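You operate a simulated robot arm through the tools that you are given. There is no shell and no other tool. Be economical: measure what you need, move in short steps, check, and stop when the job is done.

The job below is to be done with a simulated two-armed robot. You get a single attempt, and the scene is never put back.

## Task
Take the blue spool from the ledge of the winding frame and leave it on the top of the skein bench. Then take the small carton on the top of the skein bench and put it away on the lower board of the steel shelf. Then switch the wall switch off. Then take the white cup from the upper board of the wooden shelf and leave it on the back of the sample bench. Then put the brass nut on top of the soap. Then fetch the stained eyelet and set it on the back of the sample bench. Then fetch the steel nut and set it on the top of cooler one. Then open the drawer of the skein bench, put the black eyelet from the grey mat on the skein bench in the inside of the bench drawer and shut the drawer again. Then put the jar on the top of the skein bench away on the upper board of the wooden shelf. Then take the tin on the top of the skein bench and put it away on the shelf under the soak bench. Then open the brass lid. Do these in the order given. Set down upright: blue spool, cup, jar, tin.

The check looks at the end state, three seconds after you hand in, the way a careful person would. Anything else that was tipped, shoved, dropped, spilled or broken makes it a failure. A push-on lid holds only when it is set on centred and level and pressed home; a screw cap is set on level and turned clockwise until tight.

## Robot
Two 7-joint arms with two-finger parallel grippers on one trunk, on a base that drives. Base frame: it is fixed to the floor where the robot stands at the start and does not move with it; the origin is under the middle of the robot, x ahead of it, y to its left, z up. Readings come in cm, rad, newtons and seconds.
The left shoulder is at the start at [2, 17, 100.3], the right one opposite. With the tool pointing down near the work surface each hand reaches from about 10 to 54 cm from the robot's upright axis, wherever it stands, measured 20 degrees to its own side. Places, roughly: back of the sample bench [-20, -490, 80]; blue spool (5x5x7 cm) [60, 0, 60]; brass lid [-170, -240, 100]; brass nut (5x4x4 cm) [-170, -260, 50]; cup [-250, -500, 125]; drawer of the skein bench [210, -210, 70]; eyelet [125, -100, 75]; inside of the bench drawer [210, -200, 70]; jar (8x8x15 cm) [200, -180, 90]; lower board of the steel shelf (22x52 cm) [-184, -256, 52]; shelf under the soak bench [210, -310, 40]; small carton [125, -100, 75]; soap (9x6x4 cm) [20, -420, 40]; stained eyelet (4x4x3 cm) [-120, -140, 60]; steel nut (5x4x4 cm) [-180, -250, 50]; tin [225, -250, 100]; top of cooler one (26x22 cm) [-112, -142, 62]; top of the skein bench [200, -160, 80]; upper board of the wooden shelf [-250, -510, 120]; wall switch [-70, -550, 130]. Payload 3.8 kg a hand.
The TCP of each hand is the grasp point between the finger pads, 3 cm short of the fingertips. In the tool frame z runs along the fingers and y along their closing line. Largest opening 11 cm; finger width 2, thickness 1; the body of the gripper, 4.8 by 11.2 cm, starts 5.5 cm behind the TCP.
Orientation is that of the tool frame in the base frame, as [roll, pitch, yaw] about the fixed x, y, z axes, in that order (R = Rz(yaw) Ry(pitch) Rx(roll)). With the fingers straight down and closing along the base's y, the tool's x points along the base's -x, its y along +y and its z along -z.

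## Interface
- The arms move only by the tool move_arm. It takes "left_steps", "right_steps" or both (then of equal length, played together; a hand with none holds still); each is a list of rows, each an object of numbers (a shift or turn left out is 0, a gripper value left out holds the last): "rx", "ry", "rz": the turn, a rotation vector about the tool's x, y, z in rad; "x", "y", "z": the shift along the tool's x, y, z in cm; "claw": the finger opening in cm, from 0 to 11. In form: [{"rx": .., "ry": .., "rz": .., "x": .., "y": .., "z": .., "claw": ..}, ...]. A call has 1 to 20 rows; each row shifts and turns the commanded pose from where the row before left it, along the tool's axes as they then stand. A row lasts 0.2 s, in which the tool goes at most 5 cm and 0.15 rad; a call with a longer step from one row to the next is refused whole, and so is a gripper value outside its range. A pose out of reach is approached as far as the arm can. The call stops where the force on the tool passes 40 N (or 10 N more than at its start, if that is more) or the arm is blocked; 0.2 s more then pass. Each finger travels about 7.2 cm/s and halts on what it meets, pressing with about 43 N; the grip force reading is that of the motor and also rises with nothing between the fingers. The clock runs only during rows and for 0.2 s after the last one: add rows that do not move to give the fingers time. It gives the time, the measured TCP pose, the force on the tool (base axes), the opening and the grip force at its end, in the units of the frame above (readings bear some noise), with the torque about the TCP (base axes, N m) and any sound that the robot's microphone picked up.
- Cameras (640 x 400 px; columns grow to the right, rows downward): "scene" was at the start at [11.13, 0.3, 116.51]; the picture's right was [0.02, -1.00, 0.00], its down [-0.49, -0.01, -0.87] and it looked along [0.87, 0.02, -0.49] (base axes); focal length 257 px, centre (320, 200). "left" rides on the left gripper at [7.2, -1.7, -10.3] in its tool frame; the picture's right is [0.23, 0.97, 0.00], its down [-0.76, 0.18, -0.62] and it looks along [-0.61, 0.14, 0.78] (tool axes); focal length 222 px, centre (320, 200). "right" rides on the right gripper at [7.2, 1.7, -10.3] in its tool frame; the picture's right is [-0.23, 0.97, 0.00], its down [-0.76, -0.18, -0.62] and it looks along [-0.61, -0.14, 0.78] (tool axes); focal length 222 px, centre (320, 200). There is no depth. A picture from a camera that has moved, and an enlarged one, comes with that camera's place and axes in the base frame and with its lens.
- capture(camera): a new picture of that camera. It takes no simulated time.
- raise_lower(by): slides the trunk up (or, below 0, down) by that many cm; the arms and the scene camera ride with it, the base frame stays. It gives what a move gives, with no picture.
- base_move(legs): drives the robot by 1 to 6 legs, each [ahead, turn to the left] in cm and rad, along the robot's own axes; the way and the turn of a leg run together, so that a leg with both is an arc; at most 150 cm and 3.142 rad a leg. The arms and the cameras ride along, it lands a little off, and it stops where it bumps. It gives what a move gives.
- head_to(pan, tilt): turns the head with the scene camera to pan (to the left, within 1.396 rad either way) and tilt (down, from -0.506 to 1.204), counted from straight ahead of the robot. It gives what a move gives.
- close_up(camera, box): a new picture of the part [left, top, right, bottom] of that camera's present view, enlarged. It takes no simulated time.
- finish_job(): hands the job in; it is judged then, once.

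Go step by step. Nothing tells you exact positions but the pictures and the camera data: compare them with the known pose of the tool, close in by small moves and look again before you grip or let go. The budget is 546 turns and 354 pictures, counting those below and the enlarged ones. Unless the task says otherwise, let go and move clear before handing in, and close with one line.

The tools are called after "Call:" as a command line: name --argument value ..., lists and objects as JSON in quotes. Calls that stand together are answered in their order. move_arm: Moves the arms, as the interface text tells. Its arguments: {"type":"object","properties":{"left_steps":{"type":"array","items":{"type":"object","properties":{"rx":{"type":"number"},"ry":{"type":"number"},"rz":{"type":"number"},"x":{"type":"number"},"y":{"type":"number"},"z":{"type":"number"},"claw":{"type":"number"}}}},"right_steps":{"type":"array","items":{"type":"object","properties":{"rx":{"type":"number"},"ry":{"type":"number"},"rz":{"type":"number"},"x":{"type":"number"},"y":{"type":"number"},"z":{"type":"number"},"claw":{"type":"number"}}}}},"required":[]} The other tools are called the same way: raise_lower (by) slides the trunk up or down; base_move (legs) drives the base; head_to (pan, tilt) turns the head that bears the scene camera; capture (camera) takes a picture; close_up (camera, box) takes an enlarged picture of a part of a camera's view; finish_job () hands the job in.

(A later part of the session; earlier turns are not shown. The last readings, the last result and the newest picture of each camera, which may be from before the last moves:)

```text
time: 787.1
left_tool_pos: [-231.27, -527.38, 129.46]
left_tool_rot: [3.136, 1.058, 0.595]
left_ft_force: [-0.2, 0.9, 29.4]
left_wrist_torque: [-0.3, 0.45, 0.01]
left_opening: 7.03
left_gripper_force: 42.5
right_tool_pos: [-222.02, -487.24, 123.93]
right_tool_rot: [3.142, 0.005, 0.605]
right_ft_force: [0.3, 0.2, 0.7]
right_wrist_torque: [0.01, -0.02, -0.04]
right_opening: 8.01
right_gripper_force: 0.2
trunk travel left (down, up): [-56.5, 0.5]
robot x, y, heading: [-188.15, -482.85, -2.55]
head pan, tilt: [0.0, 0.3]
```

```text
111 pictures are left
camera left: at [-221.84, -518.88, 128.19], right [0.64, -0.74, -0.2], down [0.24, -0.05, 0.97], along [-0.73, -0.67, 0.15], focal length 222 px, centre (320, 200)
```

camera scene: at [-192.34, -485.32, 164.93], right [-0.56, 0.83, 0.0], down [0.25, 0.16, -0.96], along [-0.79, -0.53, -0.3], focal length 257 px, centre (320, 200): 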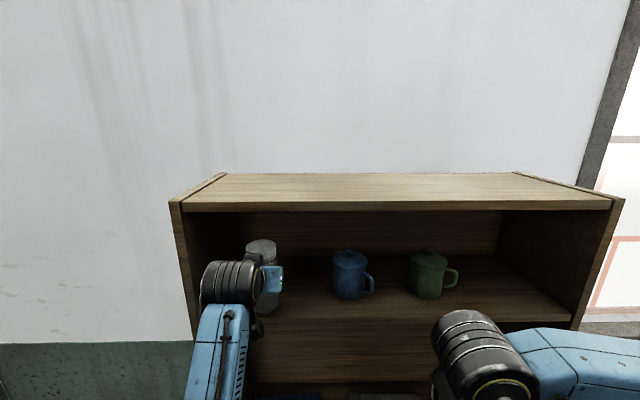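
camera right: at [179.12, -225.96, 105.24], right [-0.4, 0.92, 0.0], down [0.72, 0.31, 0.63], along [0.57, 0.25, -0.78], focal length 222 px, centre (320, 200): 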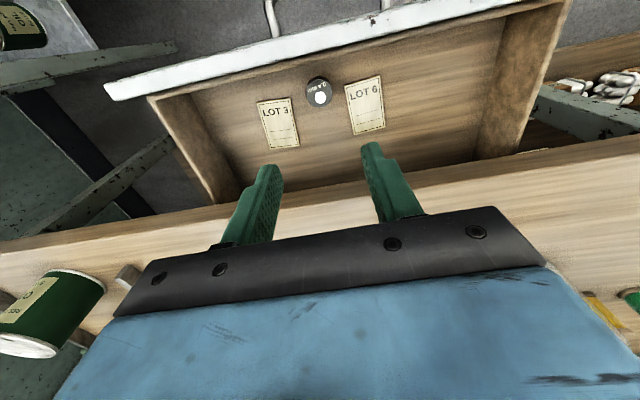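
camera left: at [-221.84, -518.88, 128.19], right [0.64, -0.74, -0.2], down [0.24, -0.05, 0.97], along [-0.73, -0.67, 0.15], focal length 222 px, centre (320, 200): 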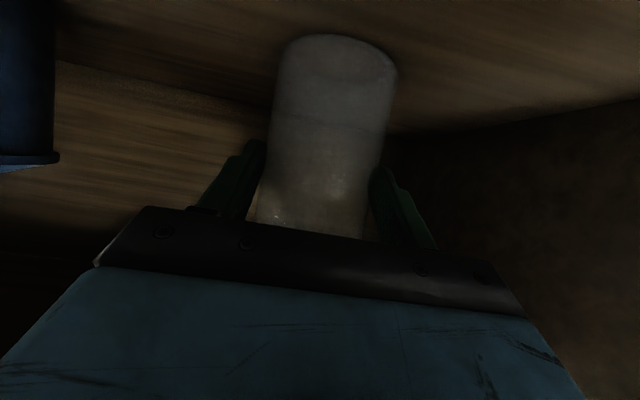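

Contact with the board. Ease and release.

Call:
move_arm --left_steps '[{"x": -0.35, "z": -0.2}, {}, {"claw": 8}, {"claw": 9.5}, {"claw": 10.8}, {}, {}]'

Call:
capture --camera "left"

```text
time: 788.8
left_tool_pos: [-231.42, -527.37, 129.15]
left_tool_rot: [3.137, 1.04, 0.594]
left_ft_force: [0.3, 0.0, -0.9]
left_wrist_torque: [0.02, 0.04, 0.03]
left_opening: 10.8
left_gripper_force: 0.0
right_tool_pos: [-222.12, -487.38, 123.94]
right_tool_rot: [-3.141, 0.004, 0.605]
right_ft_force: [-1.7, -0.6, -0.2]
right_wrist_torque: [-0.01, 0.01, 0.01]
right_opening: 8.03
right_gripper_force: 0.1
trunk travel left (down, up): [-56.5, 0.5]
robot x, y, heading: [-188.44, -482.97, -2.553]
head pan, tilt: [0.0, 0.3]
```

```text
110 pictures are left
camera left: at [-221.95, -518.99, 128.04], right [0.64, -0.74, -0.19], down [0.22, -0.06, 0.97], along [-0.73, -0.67, 0.13], focal length 222 px, centre (320, 200)
```

left: 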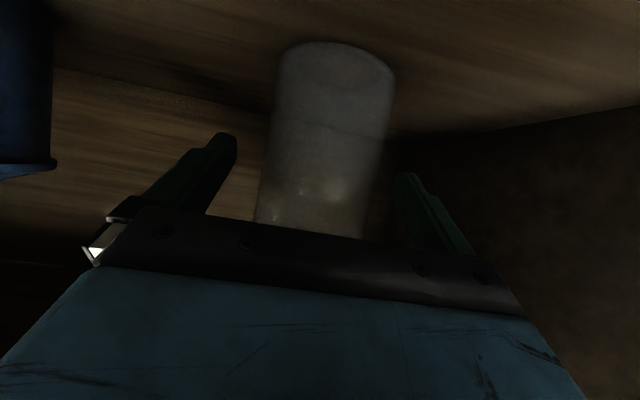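

Released. Backing straight out and checking.

Call:
base_move --legs '[[-35, 0]]'

Call:
close_up --camera "scene" --box '[180, 120, 500, 320]'

```text
time: 791.0
left_tool_pos: [-201.68, -507.66, 129.01]
left_tool_rot: [3.135, 1.041, 0.599]
left_ft_force: [0.2, -0.6, -0.6]
left_wrist_torque: [0.01, -0.01, -0.02]
left_opening: 10.79
left_gripper_force: 0.0
right_tool_pos: [-192.67, -467.62, 123.83]
right_tool_rot: [-3.139, 0.005, 0.608]
right_ft_force: [0.1, 0.2, 0.4]
right_wrist_torque: [0.0, -0.01, -0.01]
right_opening: 8.0
right_gripper_force: 0.1
trunk travel left (down, up): [-56.5, 0.5]
robot x, y, heading: [-159.38, -462.76, -2.541]
head pan, tilt: [0.0, 0.3]
```

```text
2.00 times, centred on (340, 220) of scene
camera zoom: at [-168.72, -469.4, 164.93], right [-0.56, 0.83, 0.0], down [0.24, 0.17, -0.96], along [-0.79, -0.54, -0.3], focal length 514 px, centre (280, 160)
```

zoom: 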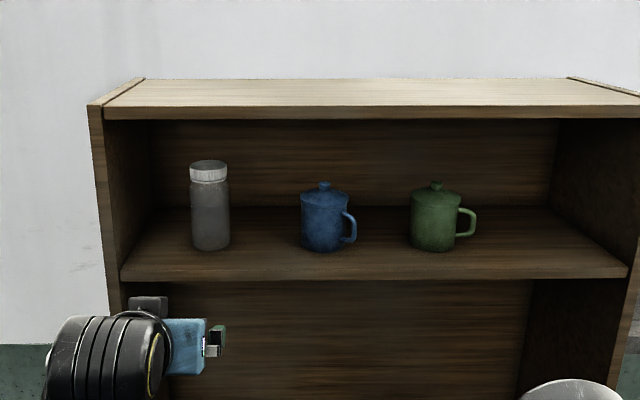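

Jar stands upright on the upper board. Last two: the tin and the brass lid. Driving back to the skein bench's right end.

Call:
base_move --legs '[[-10, 0], [0, -1.53], [0, -1.53], [125, 0], [125, 0], [125, 0]]'

Call:
raise_lower --by -17

Call:
base_move --legs '[[0, -1.05]]'

Call:
head_to --pan 0 --tilt 0.5

Call:
capture --camera "scene"

```text
time: 817.2
left_tool_pos: [170.68, -170.99, 129.11]
left_tool_rot: [3.136, 1.039, -2.421]
left_ft_force: [-0.1, 0.9, 0.3]
left_wrist_torque: [0.03, 0.04, 0.0]
left_opening: 10.79
left_gripper_force: 0.1
right_tool_pos: [166.55, -211.83, 123.76]
right_tool_rot: [-3.139, 0.004, -2.411]
right_ft_force: [0.7, 0.7, -0.2]
right_wrist_torque: [0.02, -0.01, -0.02]
right_opening: 8.0
right_gripper_force: 0.1
trunk travel left (down, up): [-56.5, 0.5]
robot x, y, heading: [133.85, -220.82, 0.723]
head pan, tilt: [0.0, 0.3]
```

```text
time: 819.1
left_tool_pos: [170.79, -170.95, 112.04]
left_tool_rot: [3.137, 1.039, -2.421]
left_ft_force: [0.2, -0.4, 0.2]
left_wrist_torque: [-0.02, -0.03, 0.01]
left_opening: 10.81
left_gripper_force: 0.1
right_tool_pos: [166.62, -211.71, 106.92]
right_tool_rot: [-3.14, 0.002, -2.41]
right_ft_force: [0.0, -0.2, 0.6]
right_wrist_torque: [0.03, 0.02, 0.0]
right_opening: 8.02
right_gripper_force: 0.1
trunk travel left (down, up): [-39.5, 17.5]
robot x, y, heading: [134.2, -220.43, 0.717]
head pan, tilt: [0.0, 0.3]
```

```text
time: 822.1
left_tool_pos: [195.29, -225.89, 112.05]
left_tool_rot: [3.134, 1.04, 2.845]
left_ft_force: [-0.1, 0.5, 0.3]
left_wrist_torque: [-0.01, 0.0, 0.03]
left_opening: 10.79
left_gripper_force: 0.1
right_tool_pos: [158.35, -243.72, 106.77]
right_tool_rot: [-3.14, 0.004, 2.856]
right_ft_force: [-0.5, -0.2, -0.1]
right_wrist_torque: [0.0, 0.03, -0.05]
right_opening: 7.99
right_gripper_force: 0.1
trunk travel left (down, up): [-39.5, 17.5]
robot x, y, heading: [133.85, -220.54, -0.295]
head pan, tilt: [0.0, 0.3]
```

```text
time: 822.8
left_tool_pos: [195.27, -225.75, 112.07]
left_tool_rot: [3.134, 1.042, 2.844]
left_ft_force: [0.0, -0.2, -0.4]
left_wrist_torque: [0.0, 0.02, 0.01]
left_opening: 10.79
left_gripper_force: 0.0
right_tool_pos: [158.48, -243.72, 106.84]
right_tool_rot: [-3.139, 0.003, 2.856]
right_ft_force: [-0.3, -0.4, -0.1]
right_wrist_torque: [0.03, -0.01, -0.01]
right_opening: 8.01
right_gripper_force: 0.0
trunk travel left (down, up): [-39.5, 17.5]
robot x, y, heading: [133.93, -220.24, -0.295]
head pan, tilt: [0.0, 0.499]
```

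```text
108 pictures are left
camera scene: at [144.53, -223.58, 146.1], right [-0.29, -0.96, 0.0], down [-0.46, 0.14, -0.88], along [0.84, -0.26, -0.48], focal length 257 px, centre (320, 200)
```

scene: 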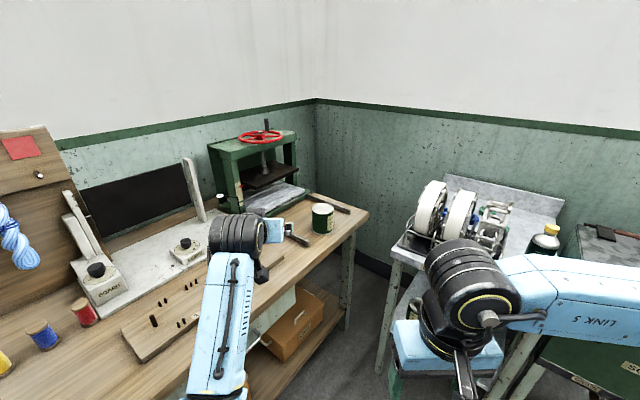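

Call:
close_up --camera "scene" --box '[260, 170, 420, 270]'

Call:
close_up --camera "scene" --box '[340, 170, 640, 358]'

```text
4.00 times, centred on (340, 220) of scene
camera zoom: at [144.53, -223.58, 146.1], right [-0.29, -0.96, 0.0], down [-0.46, 0.14, -0.88], along [0.84, -0.26, -0.48], focal length 1028 px, centre (240, 120)
```

zoom: 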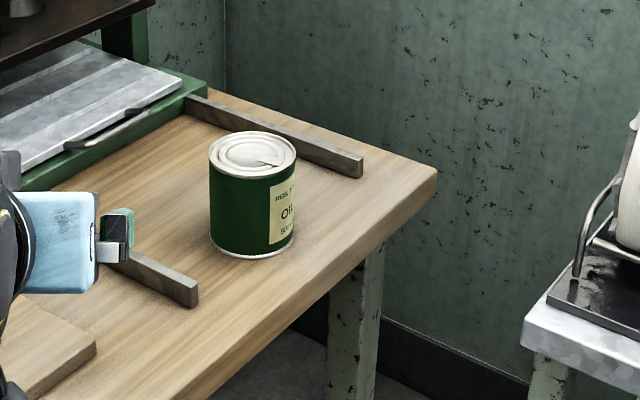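

```text
2.13 times, centred on (490, 264) of scene
camera zoom: at [144.53, -223.58, 146.1], right [-0.29, -0.96, 0.0], down [-0.46, 0.14, -0.88], along [0.84, -0.26, -0.48], focal length 547 px, centre (-42, 64)
```

zoom: 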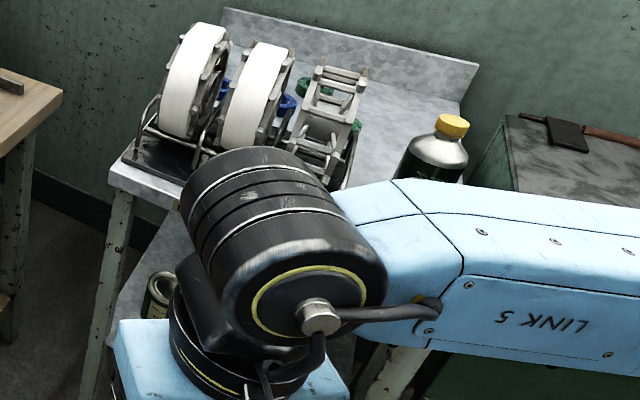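

Tin: ~8.8 cm wide, ~10 tall at (227.8,-250.7). Turning slightly right to line up, lowering the trunk, and advancing.

Call:
base_move --legs '[[0, -0.147], [18, 0]]'

Call:
raise_lower --by -12

Call:
capture --camera "left"

Call:
capture --camera "scene"

```text
time: 825.0
left_tool_pos: [209.89, -242.04, 112.02]
left_tool_rot: [3.137, 1.041, 2.701]
left_ft_force: [0.8, -0.8, 0.7]
left_wrist_torque: [0.0, -0.03, -0.03]
left_opening: 10.79
left_gripper_force: 0.1
right_tool_pos: [170.74, -254.81, 106.85]
right_tool_rot: [-3.139, 0.004, 2.711]
right_ft_force: [-0.5, 0.0, -0.5]
right_wrist_torque: [-0.02, 0.03, 0.01]
right_opening: 8.0
right_gripper_force: 0.1
trunk travel left (down, up): [-39.5, 17.5]
robot x, y, heading: [150.08, -227.86, -0.444]
head pan, tilt: [0.0, 0.499]
```

```text
time: 826.5
left_tool_pos: [210.01, -242.19, 100.11]
left_tool_rot: [3.136, 1.041, 2.702]
left_ft_force: [0.2, 0.3, -0.9]
left_wrist_torque: [-0.02, 0.03, 0.0]
left_opening: 10.81
left_gripper_force: 0.1
right_tool_pos: [170.82, -254.7, 94.92]
right_tool_rot: [-3.14, 0.004, 2.71]
right_ft_force: [0.0, 0.9, 0.1]
right_wrist_torque: [0.0, 0.03, 0.03]
right_opening: 8.02
right_gripper_force: 0.1
trunk travel left (down, up): [-27.5, 29.5]
robot x, y, heading: [149.67, -227.98, -0.445]
head pan, tilt: [0.0, 0.499]
```

```text
105 pictures are left
camera left: at [197.77, -238.4, 99.07], right [0.31, 0.93, -0.19], down [-0.06, 0.22, 0.97], along [0.95, -0.29, 0.13], focal length 222 px, centre (320, 200)
```

left: 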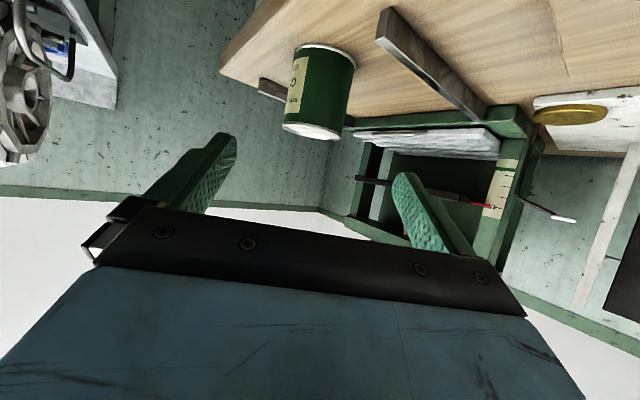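

```text
104 pictures are left
camera scene: at [159.96, -232.66, 134.1], right [-0.43, -0.9, 0.0], down [-0.43, 0.2, -0.88], along [0.79, -0.38, -0.48], focal length 257 px, centre (320, 200)
```

scene: 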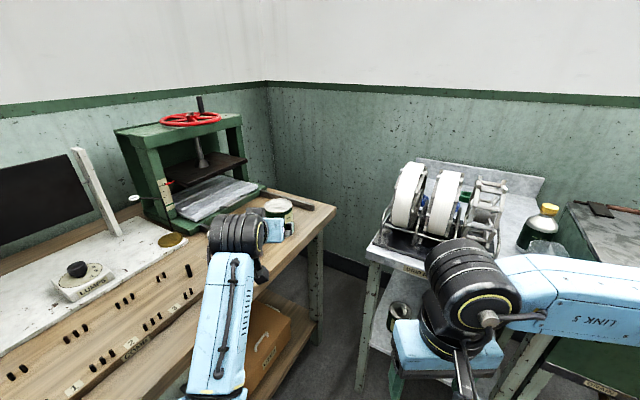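

Call:
move_arm --left_steps '[{"x": 2.75, "z": 1.6}, {"x": 2.75, "z": 1.6}, {"x": 2.7, "z": 1.6}, {}]'

Call:
base_move --legs '[[11, 0]]'

Call:
capture --camera "left"

```text
time: 827.5
left_tool_pos: [210.15, -241.78, 90.43]
left_tool_rot: [3.137, 1.039, 2.701]
left_ft_force: [-0.4, 0.0, 0.0]
left_wrist_torque: [-0.03, -0.02, -0.03]
left_opening: 10.78
left_gripper_force: 0.0
right_tool_pos: [170.95, -254.63, 94.77]
right_tool_rot: [-3.141, 0.005, 2.709]
right_ft_force: [0.3, -0.5, -0.2]
right_wrist_torque: [0.0, 0.04, 0.01]
right_opening: 7.98
right_gripper_force: 0.1
trunk travel left (down, up): [-27.5, 29.5]
robot x, y, heading: [149.85, -227.62, -0.443]
head pan, tilt: [0.0, 0.499]
```

```text
time: 828.6
left_tool_pos: [219.92, -246.55, 90.43]
left_tool_rot: [3.136, 1.041, 2.701]
left_ft_force: [-0.3, -0.2, 0.5]
left_wrist_torque: [0.04, 0.03, 0.01]
left_opening: 10.79
left_gripper_force: 0.0
right_tool_pos: [180.58, -259.33, 94.75]
right_tool_rot: [-3.14, 0.001, 2.71]
right_ft_force: [-0.2, -0.2, 0.0]
right_wrist_torque: [-0.03, 0.02, 0.01]
right_opening: 7.99
right_gripper_force: 0.2
trunk travel left (down, up): [-27.5, 29.5]
robot x, y, heading: [159.52, -232.55, -0.446]
head pan, tilt: [0.0, 0.499]
```

```text
103 pictures are left
camera left: at [207.75, -242.87, 89.37], right [0.31, 0.93, -0.19], down [-0.06, 0.22, 0.97], along [0.95, -0.29, 0.13], focal length 222 px, centre (320, 200)
```

left: 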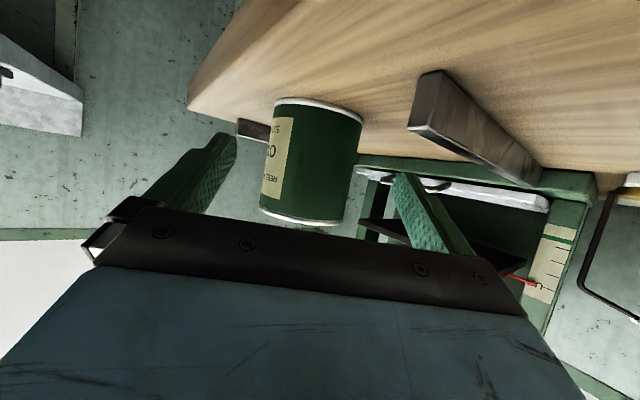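

Call:
move_arm --left_steps '[{"x": -1.2, "z": 2.05}, {"x": -1.2, "z": 2.05}, {}]'

Call:
capture --camera "left"

```text
time: 829.4
left_tool_pos: [224.26, -248.62, 90.57]
left_tool_rot: [3.136, 1.04, 2.7]
left_ft_force: [0.4, -1.0, 0.2]
left_wrist_torque: [-0.03, 0.0, 0.03]
left_opening: 10.81
left_gripper_force: 0.0
right_tool_pos: [180.54, -259.28, 94.88]
right_tool_rot: [-3.139, 0.004, 2.709]
right_ft_force: [0.0, -0.4, -0.5]
right_wrist_torque: [-0.01, -0.01, 0.04]
right_opening: 7.99
right_gripper_force: 0.1
trunk travel left (down, up): [-27.5, 29.5]
robot x, y, heading: [160.0, -232.6, -0.446]
head pan, tilt: [0.0, 0.499]
```

```text
102 pictures are left
camera left: at [212.19, -244.87, 89.45], right [0.31, 0.93, -0.19], down [-0.06, 0.22, 0.97], along [0.95, -0.29, 0.13], focal length 222 px, centre (320, 200)
```

left: 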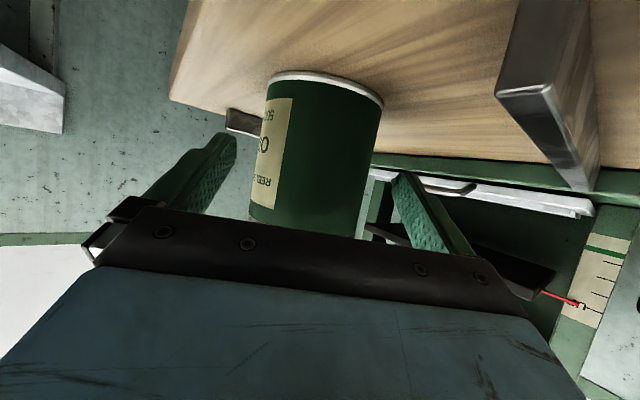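

Call:
move_arm --left_steps '[{"x": -0.65, "z": 1.1, "y": 0.2}, {"x": -0.65, "z": 1.1}, {}, {"claw": 9.5}, {"claw": 8.5}, {"claw": 7}, {"claw": 6}, {}, {}]'

Call:
capture --camera "left"

```text
time: 831.4
left_tool_pos: [226.71, -249.46, 90.57]
left_tool_rot: [3.136, 1.039, 2.7]
left_ft_force: [-0.4, -1.2, 1.0]
left_wrist_torque: [-0.2, 0.09, -0.04]
left_opening: 8.48
left_gripper_force: 43.5
right_tool_pos: [180.45, -259.34, 94.87]
right_tool_rot: [-3.14, 0.004, 2.708]
right_ft_force: [-0.6, 0.6, -0.5]
right_wrist_torque: [0.03, -0.01, 0.03]
right_opening: 7.99
right_gripper_force: 0.0
trunk travel left (down, up): [-27.5, 29.5]
robot x, y, heading: [159.46, -232.83, -0.444]
head pan, tilt: [0.0, 0.499]
```

```text
101 pictures are left
camera left: at [214.54, -245.74, 89.56], right [0.31, 0.93, -0.19], down [-0.06, 0.22, 0.97], along [0.95, -0.29, 0.13], focal length 222 px, centre (320, 200)
```

left: 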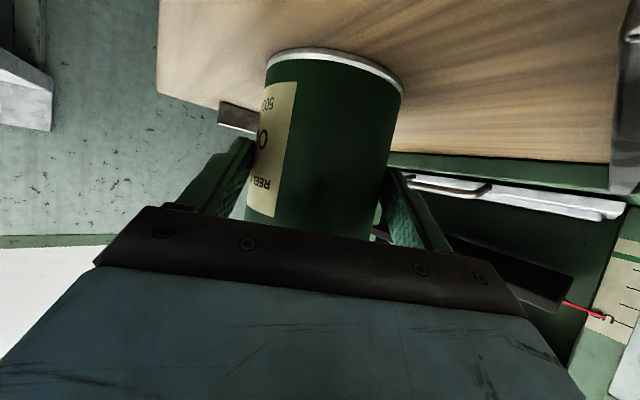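

Tin gripped (8.5 cm). Lifting by trunk and backing off.

Call:
raise_lower --by 10

Call:
base_move --legs '[[-35, 0]]'

Call:
capture --camera "left"

```text
time: 832.8
left_tool_pos: [226.84, -249.43, 100.55]
left_tool_rot: [3.136, 1.04, 2.699]
left_ft_force: [-0.6, -0.1, -5.4]
left_wrist_torque: [0.05, 0.13, 0.02]
left_opening: 8.51
left_gripper_force: 42.9
right_tool_pos: [180.43, -259.32, 104.8]
right_tool_rot: [-3.139, 0.003, 2.71]
right_ft_force: [-0.4, 0.3, 0.0]
right_wrist_torque: [0.01, -0.03, -0.02]
right_opening: 7.98
right_gripper_force: 0.0
trunk travel left (down, up): [-37.5, 19.5]
robot x, y, heading: [159.8, -232.63, -0.445]
head pan, tilt: [0.0, 0.499]
```

```text
time: 835.1
left_tool_pos: [194.28, -234.35, 100.66]
left_tool_rot: [3.138, 1.04, 2.695]
left_ft_force: [-0.7, -0.7, -5.4]
left_wrist_torque: [0.08, 0.12, 0.0]
left_opening: 8.51
left_gripper_force: 42.6
right_tool_pos: [148.05, -243.97, 104.85]
right_tool_rot: [-3.14, 0.004, 2.703]
right_ft_force: [-0.4, 0.1, 0.4]
right_wrist_torque: [0.02, -0.01, -0.01]
right_opening: 7.98
right_gripper_force: 0.0
trunk travel left (down, up): [-37.5, 19.5]
robot x, y, heading: [127.19, -217.27, -0.452]
head pan, tilt: [0.0, 0.499]
```

```text
100 pictures are left
camera left: at [182.22, -230.56, 99.54], right [0.31, 0.93, -0.19], down [-0.06, 0.22, 0.97], along [0.95, -0.29, 0.13], focal length 222 px, centre (320, 200)
```

left: 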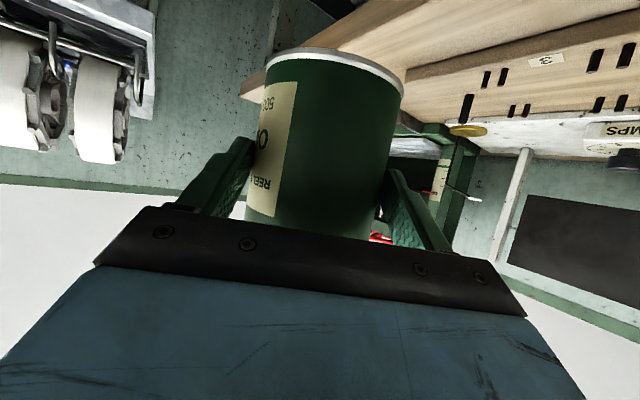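

Call:
base_move --legs '[[0, -0.525]]'

Call:
head_to --pan 0 --tilt 0.6

Call:
capture --camera "scene"

```text
time: 837.0
left_tool_pos: [176.86, -265.38, 100.45]
left_tool_rot: [3.134, 1.04, 2.171]
left_ft_force: [-0.8, -0.8, -5.7]
left_wrist_torque: [0.11, 0.08, 0.01]
left_opening: 8.46
left_gripper_force: 42.9
right_tool_pos: [132.03, -250.67, 104.88]
right_tool_rot: [-3.139, 0.003, 2.181]
right_ft_force: [0.4, -0.1, -0.6]
right_wrist_torque: [-0.03, 0.0, 0.0]
right_opening: 7.98
right_gripper_force: 0.0
trunk travel left (down, up): [-37.5, 19.5]
robot x, y, heading: [127.13, -217.37, -0.97]
head pan, tilt: [0.0, 0.499]
```

```text
time: 837.6
left_tool_pos: [177.02, -265.37, 100.44]
left_tool_rot: [3.134, 1.037, 2.171]
left_ft_force: [-0.3, -1.2, -5.6]
left_wrist_torque: [0.08, 0.07, -0.02]
left_opening: 8.5
left_gripper_force: 42.8
right_tool_pos: [132.05, -250.78, 104.87]
right_tool_rot: [-3.137, 0.004, 2.181]
right_ft_force: [-0.2, 0.0, -0.5]
right_wrist_torque: [0.01, -0.05, -0.04]
right_opening: 7.99
right_gripper_force: 0.0
trunk travel left (down, up): [-37.5, 19.5]
robot x, y, heading: [127.42, -216.98, -0.967]
head pan, tilt: [0.0, 0.6]
```

```text
99 pictures are left
camera scene: at [133.56, -226.11, 143.18], right [-0.83, -0.56, 0.0], down [-0.32, 0.47, -0.83], along [0.47, -0.68, -0.56], focal length 257 px, centre (320, 200)
```

scene: 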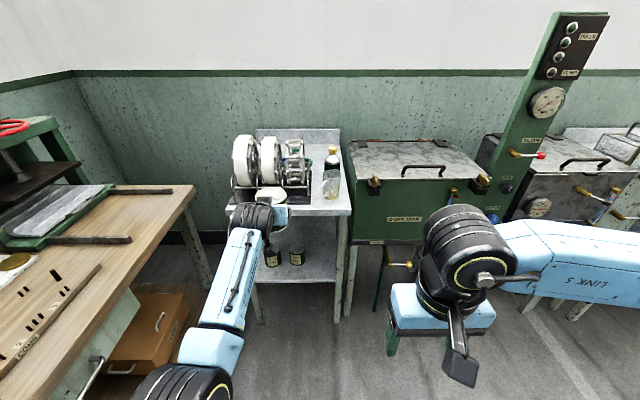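

Free spot on the lower shelf right of the two tins (w≈-16). Lowering the trunk and hand in open space first.

Call:
raise_lower --by -22

Call:
move_arm --left_steps '[{"x": 2.97, "z": -0.11}, {"x": 2.97, "z": -0.11}, {"x": 2.97, "z": -0.11}, {"x": 2.97, "z": -0.11}, {"x": 2.97, "z": -0.11}, {"x": 2.97, "z": -0.11}, {"x": 2.97, "z": -0.11}, {"x": 2.97, "z": -0.11}, {"x": 2.97, "z": -0.11}, {}]'

Call:
capture --camera "scene"

Call:
capture --camera "left"

```text
time: 840.0
left_tool_pos: [176.93, -265.4, 78.5]
left_tool_rot: [3.134, 1.039, 2.174]
left_ft_force: [0.5, -0.1, -4.8]
left_wrist_torque: [0.14, 0.04, 0.0]
left_opening: 8.48
left_gripper_force: 43.0
right_tool_pos: [132.05, -250.67, 82.73]
right_tool_rot: [-3.138, 0.002, 2.183]
right_ft_force: [0.1, -0.2, 0.0]
right_wrist_torque: [0.03, 0.0, 0.0]
right_opening: 7.99
right_gripper_force: 0.0
trunk travel left (down, up): [-15.5, 41.5]
robot x, y, heading: [127.25, -217.02, -0.967]
head pan, tilt: [0.0, 0.6]
```

```text
time: 842.1
left_tool_pos: [168.68, -253.48, 56.15]
left_tool_rot: [3.136, 1.038, 2.171]
left_ft_force: [-0.1, -0.7, -4.7]
left_wrist_torque: [0.09, 0.1, -0.01]
left_opening: 8.49
left_gripper_force: 43.2
right_tool_pos: [132.04, -250.77, 82.8]
right_tool_rot: [-3.139, 0.003, 2.182]
right_ft_force: [-0.5, 0.5, 0.0]
right_wrist_torque: [0.02, 0.0, 0.0]
right_opening: 8.0
right_gripper_force: 0.0
trunk travel left (down, up): [-15.5, 41.5]
robot x, y, heading: [127.63, -217.02, -0.97]
head pan, tilt: [0.0, 0.6]
```

```text
98 pictures are left
camera scene: at [133.54, -226.1, 121.18], right [-0.83, -0.56, 0.0], down [-0.32, 0.47, -0.82], along [0.47, -0.68, -0.57], focal length 257 px, centre (320, 200)
```

scene: 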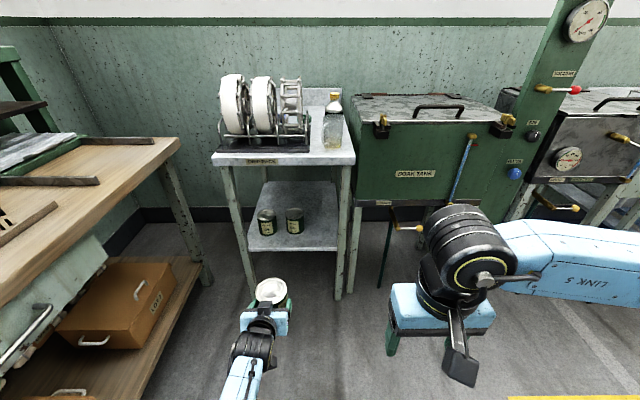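

```text
97 pictures are left
camera left: at [160.12, -244.16, 55.18], right [0.73, 0.65, -0.19], down [0.06, 0.22, 0.97], along [0.68, -0.73, 0.13], focal length 222 px, centre (320, 200)
```

left: 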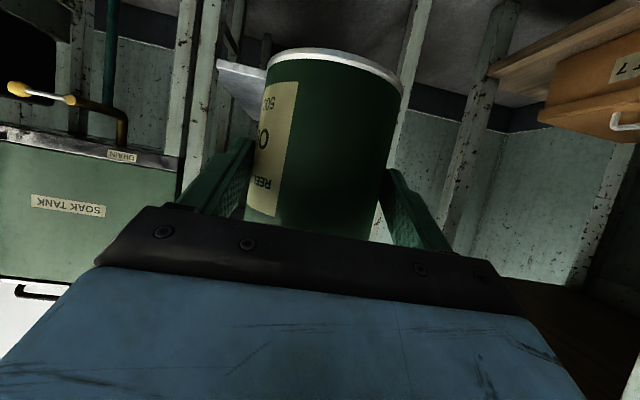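

Clear view of the shelf. Sidestepping right 13 cm and advancing 28 cm.

Call:
base_move --legs '[[0, -1.571], [13, 0], [0, 1.565], [28, 0]]'

Call:
capture --camera "scene"

Call:
capture --camera "left"

```text
time: 852.6
left_tool_pos: [171.26, -286.41, 56.11]
left_tool_rot: [3.135, 1.038, 2.131]
left_ft_force: [0.1, -0.8, -5.1]
left_wrist_torque: [0.14, 0.06, 0.02]
left_opening: 8.48
left_gripper_force: 42.5
right_tool_pos: [134.75, -282.15, 82.88]
right_tool_rot: [-3.141, 0.005, 2.139]
right_ft_force: [-0.2, 0.1, 0.8]
right_wrist_torque: [0.0, 0.0, -0.01]
right_opening: 8.02
right_gripper_force: 0.1
trunk travel left (down, up): [-15.5, 41.5]
robot x, y, heading: [131.44, -248.05, -1.02]
head pan, tilt: [0.0, 0.6]
```

```text
96 pictures are left
camera scene: at [137.25, -257.58, 121.17], right [-0.85, -0.53, 0.0], down [-0.3, 0.48, -0.82], along [0.44, -0.7, -0.57], focal length 257 px, centre (320, 200)
```

scene: 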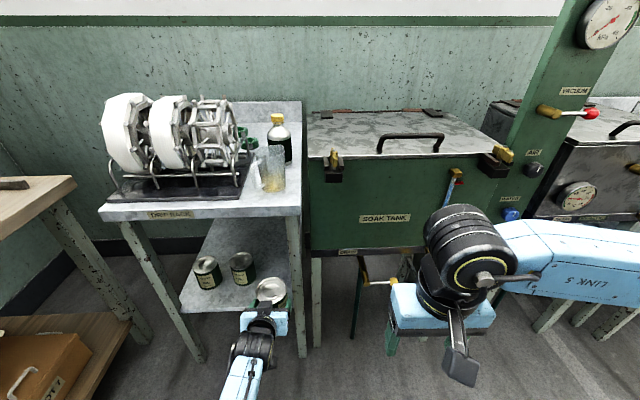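

```text
95 pictures are left
camera left: at [163.06, -276.74, 55.18], right [0.76, 0.62, -0.19], down [0.07, 0.22, 0.97], along [0.65, -0.75, 0.13], focal length 222 px, centre (320, 200)
```

left: 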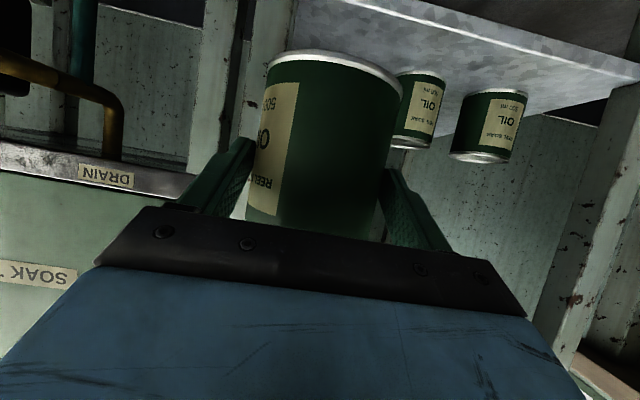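

Shift the hand 3.9 cm left, then drive 12 cm and check.

Call:
move_arm --left_steps '[{"y": 2}, {"y": 1.9}, {"x": 2.6, "z": 1.5}, {}]'

Call:
base_move --legs '[[12, 0]]'

Call:
capture --camera "left"

Call:
capture --camera "scene"

```text
time: 853.6
left_tool_pos: [174.39, -284.14, 52.97]
left_tool_rot: [3.135, 1.038, 2.131]
left_ft_force: [0.3, 0.0, -5.3]
left_wrist_torque: [0.16, 0.07, -0.02]
left_opening: 8.49
left_gripper_force: 42.8
right_tool_pos: [134.73, -282.15, 82.78]
right_tool_rot: [-3.14, 0.005, 2.141]
right_ft_force: [-0.3, -0.1, 0.5]
right_wrist_torque: [0.07, -0.01, -0.02]
right_opening: 8.01
right_gripper_force: 0.0
trunk travel left (down, up): [-15.5, 41.5]
robot x, y, heading: [131.54, -248.18, -1.008]
head pan, tilt: [0.0, 0.6]
```

```text
time: 854.9
left_tool_pos: [180.7, -294.2, 52.98]
left_tool_rot: [3.137, 1.037, 2.129]
left_ft_force: [0.3, 0.1, -5.0]
left_wrist_torque: [0.13, 0.12, 0.02]
left_opening: 8.44
left_gripper_force: 43.1
right_tool_pos: [140.98, -292.07, 82.81]
right_tool_rot: [-3.139, 0.004, 2.139]
right_ft_force: [-0.5, -0.3, 0.3]
right_wrist_torque: [0.01, -0.01, 0.0]
right_opening: 8.0
right_gripper_force: 0.0
trunk travel left (down, up): [-15.5, 41.5]
robot x, y, heading: [137.91, -258.44, -1.019]
head pan, tilt: [0.0, 0.6]
```

```text
94 pictures are left
camera left: at [172.44, -284.65, 52.03], right [0.76, 0.62, -0.19], down [0.07, 0.22, 0.97], along [0.64, -0.75, 0.13], focal length 222 px, centre (320, 200)
```

left: 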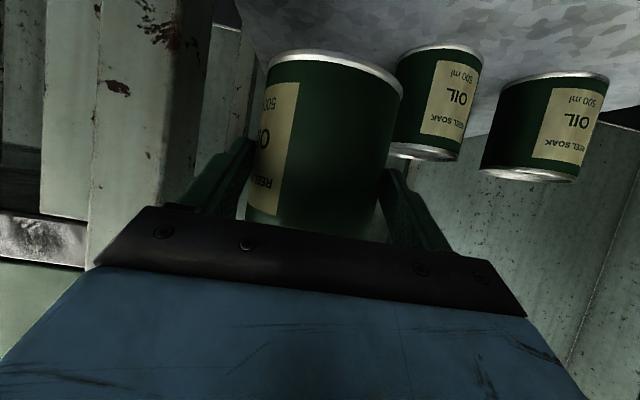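

```text
93 pictures are left
camera scene: at [143.51, -267.62, 121.17], right [-0.85, -0.53, 0.0], down [-0.3, 0.48, -0.82], along [0.44, -0.7, -0.57], focal length 257 px, centre (320, 200)
```

scene: 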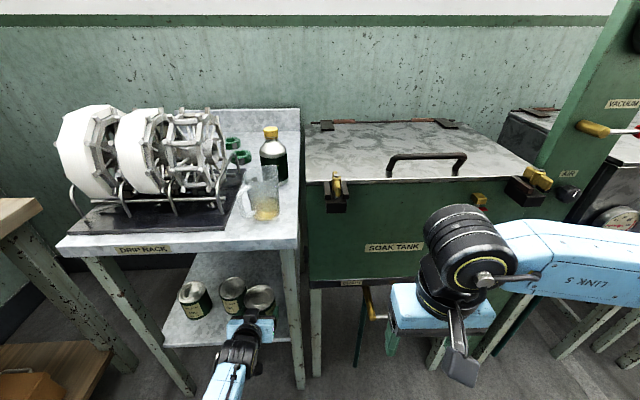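

Call:
base_move --legs '[[6.5, 0]]'

Call:
capture --camera "left"

Call:
close_up --camera "scene" --box '[130, 230, 350, 390]'

```text
time: 855.9
left_tool_pos: [184.16, -299.83, 52.87]
left_tool_rot: [3.138, 1.038, 2.13]
left_ft_force: [0.1, 0.1, -5.4]
left_wrist_torque: [0.16, 0.11, 0.0]
left_opening: 8.44
left_gripper_force: 43.2
right_tool_pos: [144.47, -297.78, 82.86]
right_tool_rot: [-3.141, 0.002, 2.14]
right_ft_force: [0.3, 0.2, -0.1]
right_wrist_torque: [0.04, 0.01, -0.01]
right_opening: 7.99
right_gripper_force: 0.0
trunk travel left (down, up): [-15.5, 41.5]
robot x, y, heading: [140.91, -263.78, -1.014]
head pan, tilt: [0.0, 0.6]
```

```text
92 pictures are left
camera left: at [175.92, -290.17, 52.01], right [0.76, 0.62, -0.19], down [0.07, 0.22, 0.97], along [0.65, -0.75, 0.12], focal length 222 px, centre (320, 200)
```

left: 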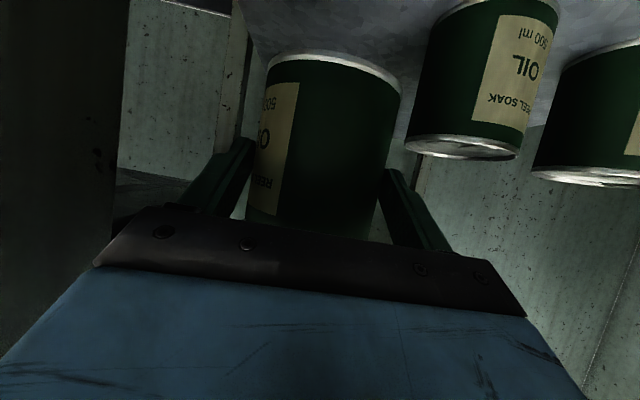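

```text
2.50 times, centred on (240, 310) of scene
camera zoom: at [146.99, -273.18, 121.17], right [-0.85, -0.53, 0.0], down [-0.3, 0.48, -0.82], along [0.44, -0.7, -0.57], focal length 643 px, centre (520, -75)
```

zoom: 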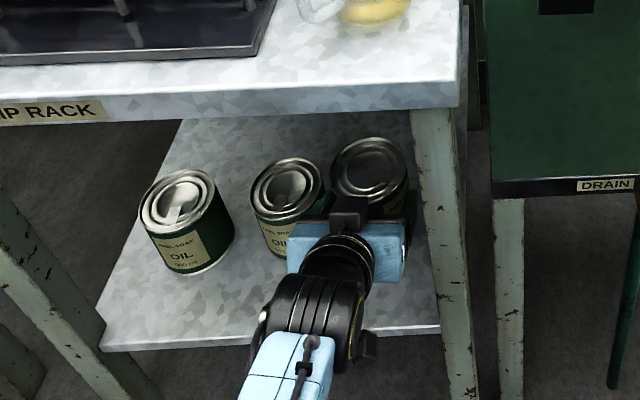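

Gaps look adequate (~3 cm to the neighbouring tin). Lowering.

Call:
move_arm --left_steps '[{"x": 1.3, "z": 0.76}, {"x": 1.3, "z": 0.76}, {"x": 1.3, "z": 0.76}, {"x": 0.8, "z": 0.45}, {}, {"x": 0.26, "z": 0.15}, {}, {"x": 0.26, "z": 0.15}, {}, {"x": 0.26, "z": 0.15}, {}, {"x": 0.26, "z": 0.15}, {}]'

Call:
capture --camera "left"

```text
time: 858.7
left_tool_pos: [184.03, -299.58, 46.17]
left_tool_rot: [3.136, 1.036, 2.132]
left_ft_force: [-0.2, 0.0, -5.7]
left_wrist_torque: [0.13, 0.1, 0.01]
left_opening: 8.46
left_gripper_force: 43.2
right_tool_pos: [144.42, -297.75, 82.84]
right_tool_rot: [-3.137, 0.002, 2.14]
right_ft_force: [0.0, 0.2, 0.0]
right_wrist_torque: [-0.02, 0.04, 0.02]
right_opening: 7.99
right_gripper_force: 0.1
trunk travel left (down, up): [-15.5, 41.5]
robot x, y, heading: [141.09, -264.29, -1.012]
head pan, tilt: [0.0, 0.6]
```

```text
90 pictures are left
camera left: at [175.86, -290.03, 45.27], right [0.76, 0.62, -0.19], down [0.07, 0.22, 0.97], along [0.65, -0.75, 0.12], focal length 222 px, centre (320, 200)
```

left: 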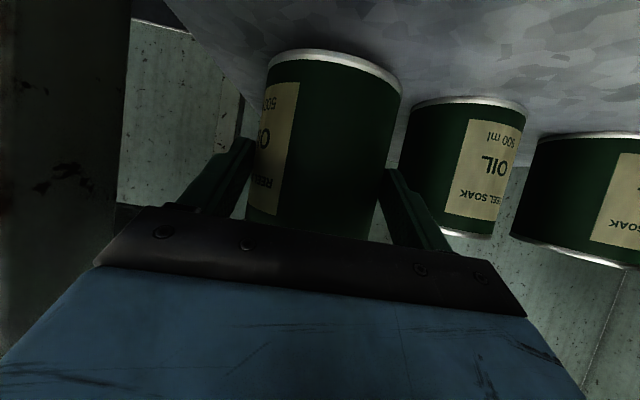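

Call:
move_arm --left_steps '[{"x": 0.7, "z": 0.4}, {"x": 0.7, "z": 0.4}, {}, {"x": 0.3, "z": 0.18}, {}, {"x": 0.3, "z": 0.18}, {}, {"x": 0.3, "z": 0.18}, {}, {"x": 0.3, "z": 0.18}, {}, {"x": 0.3, "z": 0.18}, {}, {"x": 0.3, "z": 0.18}, {}]'

Call:
capture --camera "left"

```text
time: 861.9
left_tool_pos: [183.81, -299.7, 44.87]
left_tool_rot: [3.136, 1.037, 2.132]
left_ft_force: [0.0, 0.5, -5.3]
left_wrist_torque: [0.1, 0.08, 0.02]
left_opening: 8.46
left_gripper_force: 43.4
left hand out of reach, approached as far as the arm can: row 4, 6, 10, 12, 14
right_tool_pos: [144.33, -297.76, 82.82]
right_tool_rot: [-3.138, 0.002, 2.139]
right_ft_force: [0.7, -0.2, 0.2]
right_wrist_torque: [0.01, 0.02, 0.03]
right_opening: 8.01
right_gripper_force: 0.0
trunk travel left (down, up): [-15.5, 41.5]
robot x, y, heading: [141.01, -263.68, -1.009]
head pan, tilt: [0.0, 0.6]
```

```text
89 pictures are left
camera left: at [175.65, -290.08, 43.79], right [0.76, 0.62, -0.19], down [0.07, 0.22, 0.97], along [0.65, -0.75, 0.12], focal length 222 px, centre (320, 200)
```

left: 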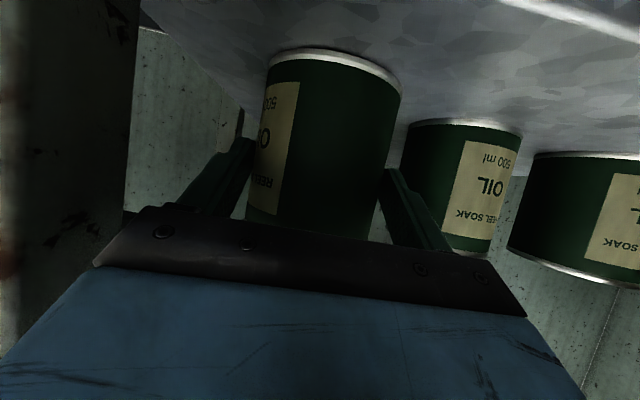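

Arm at its limit; using the trunk for the last bit, in small steps.

Call:
raise_lower --by -1.2

Call:
capture --camera "left"

```text
time: 862.5
left_tool_pos: [184.08, -300.11, 44.32]
left_tool_rot: [3.13, 1.059, 2.13]
left_ft_force: [-1.2, 1.3, 35.8]
left_wrist_torque: [-1.25, -0.32, 0.2]
left_opening: 8.45
left_gripper_force: 42.8
right_tool_pos: [144.29, -297.54, 81.67]
right_tool_rot: [-3.139, 0.007, 2.14]
right_ft_force: [0.1, 0.6, -0.7]
right_wrist_torque: [0.01, 0.01, -0.02]
right_opening: 7.97
right_gripper_force: 0.2
trunk travel left (down, up): [-14.3, 42.7]
robot x, y, heading: [141.42, -263.76, -1.012]
head pan, tilt: [0.0, 0.6]
```

```text
88 pictures are left
camera left: at [175.93, -290.56, 43.13], right [0.76, 0.62, -0.19], down [0.05, 0.24, 0.97], along [0.64, -0.75, 0.15], focal length 222 px, centre (320, 200)
```

left: 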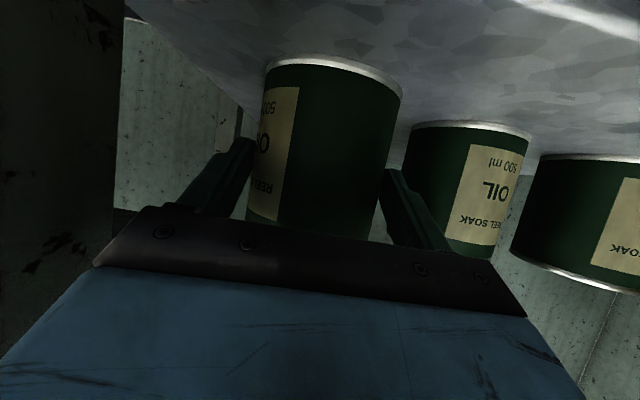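

Contact with the shelf. Ease up 0.5 and release.

Call:
raise_lower --by 0.6

Call:
move_arm --left_steps '[{}, {"claw": 9}, {"claw": 9.8}, {"claw": 10.2}, {}, {}]'

Call:
capture --camera "left"

```text
time: 863.0
left_tool_pos: [183.87, -299.81, 44.48]
left_tool_rot: [3.132, 1.042, 2.127]
left_ft_force: [1.9, -4.1, 18.2]
left_wrist_torque: [-0.76, -0.33, -0.13]
left_opening: 8.44
left_gripper_force: 42.5
right_tool_pos: [144.52, -297.54, 82.16]
right_tool_rot: [-3.139, 0.005, 2.14]
right_ft_force: [-0.4, 0.2, -0.1]
right_wrist_torque: [0.02, 0.01, 0.01]
right_opening: 8.02
right_gripper_force: 0.1
trunk travel left (down, up): [-14.9, 42.1]
robot x, y, heading: [140.99, -263.85, -1.015]
head pan, tilt: [0.0, 0.6]
```

```text
time: 864.4
left_tool_pos: [183.75, -299.62, 44.28]
left_tool_rot: [3.136, 1.037, 2.13]
left_ft_force: [-0.7, -0.2, 0.8]
left_wrist_torque: [0.03, 0.01, -0.01]
left_opening: 10.22
left_gripper_force: 0.0
right_tool_pos: [144.41, -297.62, 82.22]
right_tool_rot: [-3.139, 0.004, 2.139]
right_ft_force: [-1.0, -0.3, 1.3]
right_wrist_torque: [0.02, -0.05, -0.04]
right_opening: 7.97
right_gripper_force: 0.0
trunk travel left (down, up): [-14.9, 42.1]
robot x, y, heading: [141.08, -264.27, -1.013]
head pan, tilt: [0.0, 0.6]
```

```text
87 pictures are left
camera left: at [175.64, -290.09, 43.22], right [0.76, 0.62, -0.19], down [0.07, 0.22, 0.97], along [0.65, -0.75, 0.13], focal length 222 px, centre (320, 200)
```

left: 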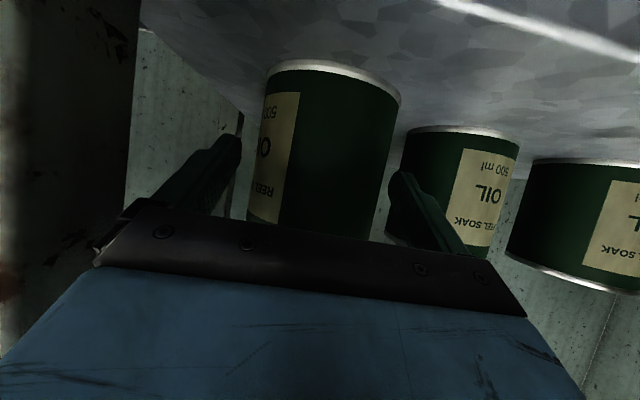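

Backing straight out and checking.

Call:
base_move --legs '[[-32, 0]]'

Call:
close_up --camera "scene" --box '[130, 160, 390, 340]'

```text
time: 866.5
left_tool_pos: [166.92, -272.86, 44.2]
left_tool_rot: [3.136, 1.036, 2.129]
left_ft_force: [0.5, -0.2, -0.1]
left_wrist_torque: [-0.02, -0.03, -0.02]
left_opening: 10.2
left_gripper_force: 0.1
right_tool_pos: [127.58, -270.74, 82.37]
right_tool_rot: [-3.139, 0.002, 2.137]
right_ft_force: [0.0, -0.2, -0.5]
right_wrist_torque: [0.01, -0.01, 0.02]
right_opening: 7.98
right_gripper_force: 0.1
trunk travel left (down, up): [-14.9, 42.1]
robot x, y, heading: [124.52, -237.03, -1.012]
head pan, tilt: [0.0, 0.6]
```

```text
2.22 times, centred on (260, 250) of scene
camera zoom: at [130.17, -246.24, 120.59], right [-0.85, -0.53, 0.0], down [-0.3, 0.48, -0.83], along [0.43, -0.7, -0.56], focal length 571 px, centre (453, 89)
```

zoom: 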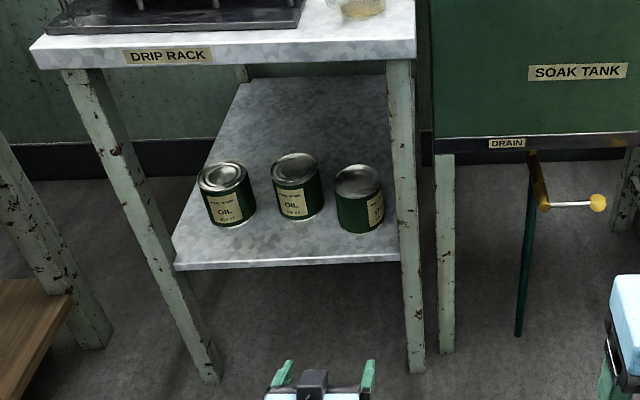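

The tin stands upright beside the others. Last: the brass lid on the steel shelf's upper board.

Call:
raise_lower --by 20

Call:
base_move --legs '[[0, -1.843], [84, 0], [84, 0], [84, 0], [0, -1.264]]'

Call:
head_to --pan 0 --tilt 0.4

Call:
capture --camera "scene"

```text
time: 868.7
left_tool_pos: [167.01, -272.99, 64.25]
left_tool_rot: [3.135, 1.037, 2.127]
left_ft_force: [-0.3, 0.0, -1.0]
left_wrist_torque: [0.01, -0.04, -0.01]
left_opening: 10.19
left_gripper_force: 0.2
right_tool_pos: [127.75, -270.89, 102.32]
right_tool_rot: [-3.139, 0.003, 2.137]
right_ft_force: [0.6, 0.4, 0.2]
right_wrist_torque: [0.07, 0.01, -0.01]
right_opening: 7.96
right_gripper_force: 0.0
trunk travel left (down, up): [-34.9, 22.1]
robot x, y, heading: [124.67, -236.91, -1.013]
head pan, tilt: [0.0, 0.6]
```

```text
time: 888.9
left_tool_pos: [-158.13, -269.66, 64.21]
left_tool_rot: [3.135, 1.036, -1.026]
left_ft_force: [-0.7, -0.1, 0.3]
left_wrist_torque: [-0.01, 0.02, -0.02]
left_opening: 10.2
left_gripper_force: 0.0
right_tool_pos: [-118.54, -272.26, 102.14]
right_tool_rot: [-3.139, 0.005, -1.017]
right_ft_force: [0.1, -0.8, 0.1]
right_wrist_torque: [-0.01, -0.03, -0.02]
right_opening: 7.99
right_gripper_force: 0.0
trunk travel left (down, up): [-34.9, 22.1]
robot x, y, heading: [-115.99, -306.19, 2.11]
head pan, tilt: [0.0, 0.6]
```

```text
time: 889.6
left_tool_pos: [-158.18, -269.69, 64.18]
left_tool_rot: [3.134, 1.036, -1.028]
left_ft_force: [0.1, -0.7, -0.1]
left_wrist_torque: [0.02, 0.0, 0.02]
left_opening: 10.18
left_gripper_force: 0.2
right_tool_pos: [-118.66, -272.29, 102.22]
right_tool_rot: [-3.138, 0.003, -1.018]
right_ft_force: [-0.5, -0.3, 0.7]
right_wrist_torque: [0.0, -0.02, 0.04]
right_opening: 8.01
right_gripper_force: 0.0
trunk travel left (down, up): [-34.9, 22.1]
robot x, y, heading: [-116.13, -305.67, 2.111]
head pan, tilt: [0.0, 0.4]
```

```text
85 pictures are left
camera scene: at [-121.89, -296.15, 142.4], right [0.86, 0.52, 0.0], down [0.2, -0.33, -0.92], along [-0.48, 0.79, -0.39], focal length 257 px, centre (320, 200)
```

scene: 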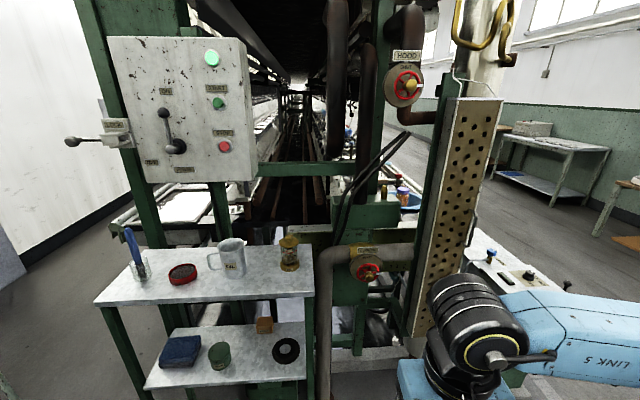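

Call:
close_up --camera "scene" --box '[250, 220, 330, 280]'

Call:
close_up --camera "scene" --box '[90, 210, 330, 390]'

```text
6.67 times, centred on (290, 250) of scene
camera zoom: at [-121.89, -296.15, 142.4], right [0.86, 0.52, 0.0], down [0.2, -0.33, -0.92], along [-0.48, 0.79, -0.39], focal length 1714 px, centre (520, -133)
```

zoom: 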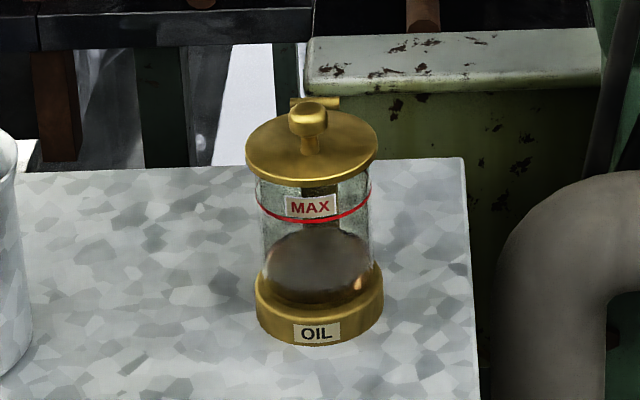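

```text
2.22 times, centred on (210, 300) of scene
camera zoom: at [-121.89, -296.15, 142.4], right [0.86, 0.52, 0.0], down [0.2, -0.33, -0.92], along [-0.48, 0.79, -0.39], focal length 571 px, centre (564, -22)
```

zoom: 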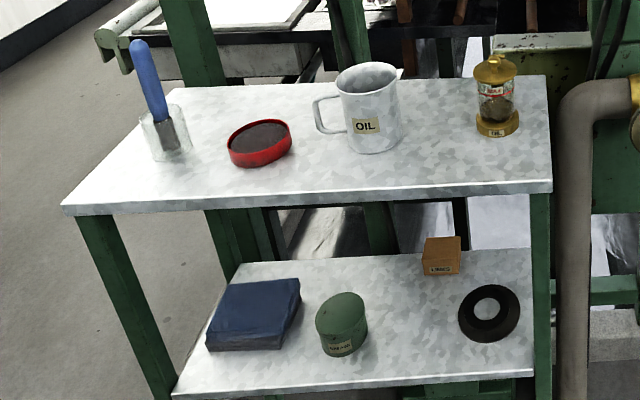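

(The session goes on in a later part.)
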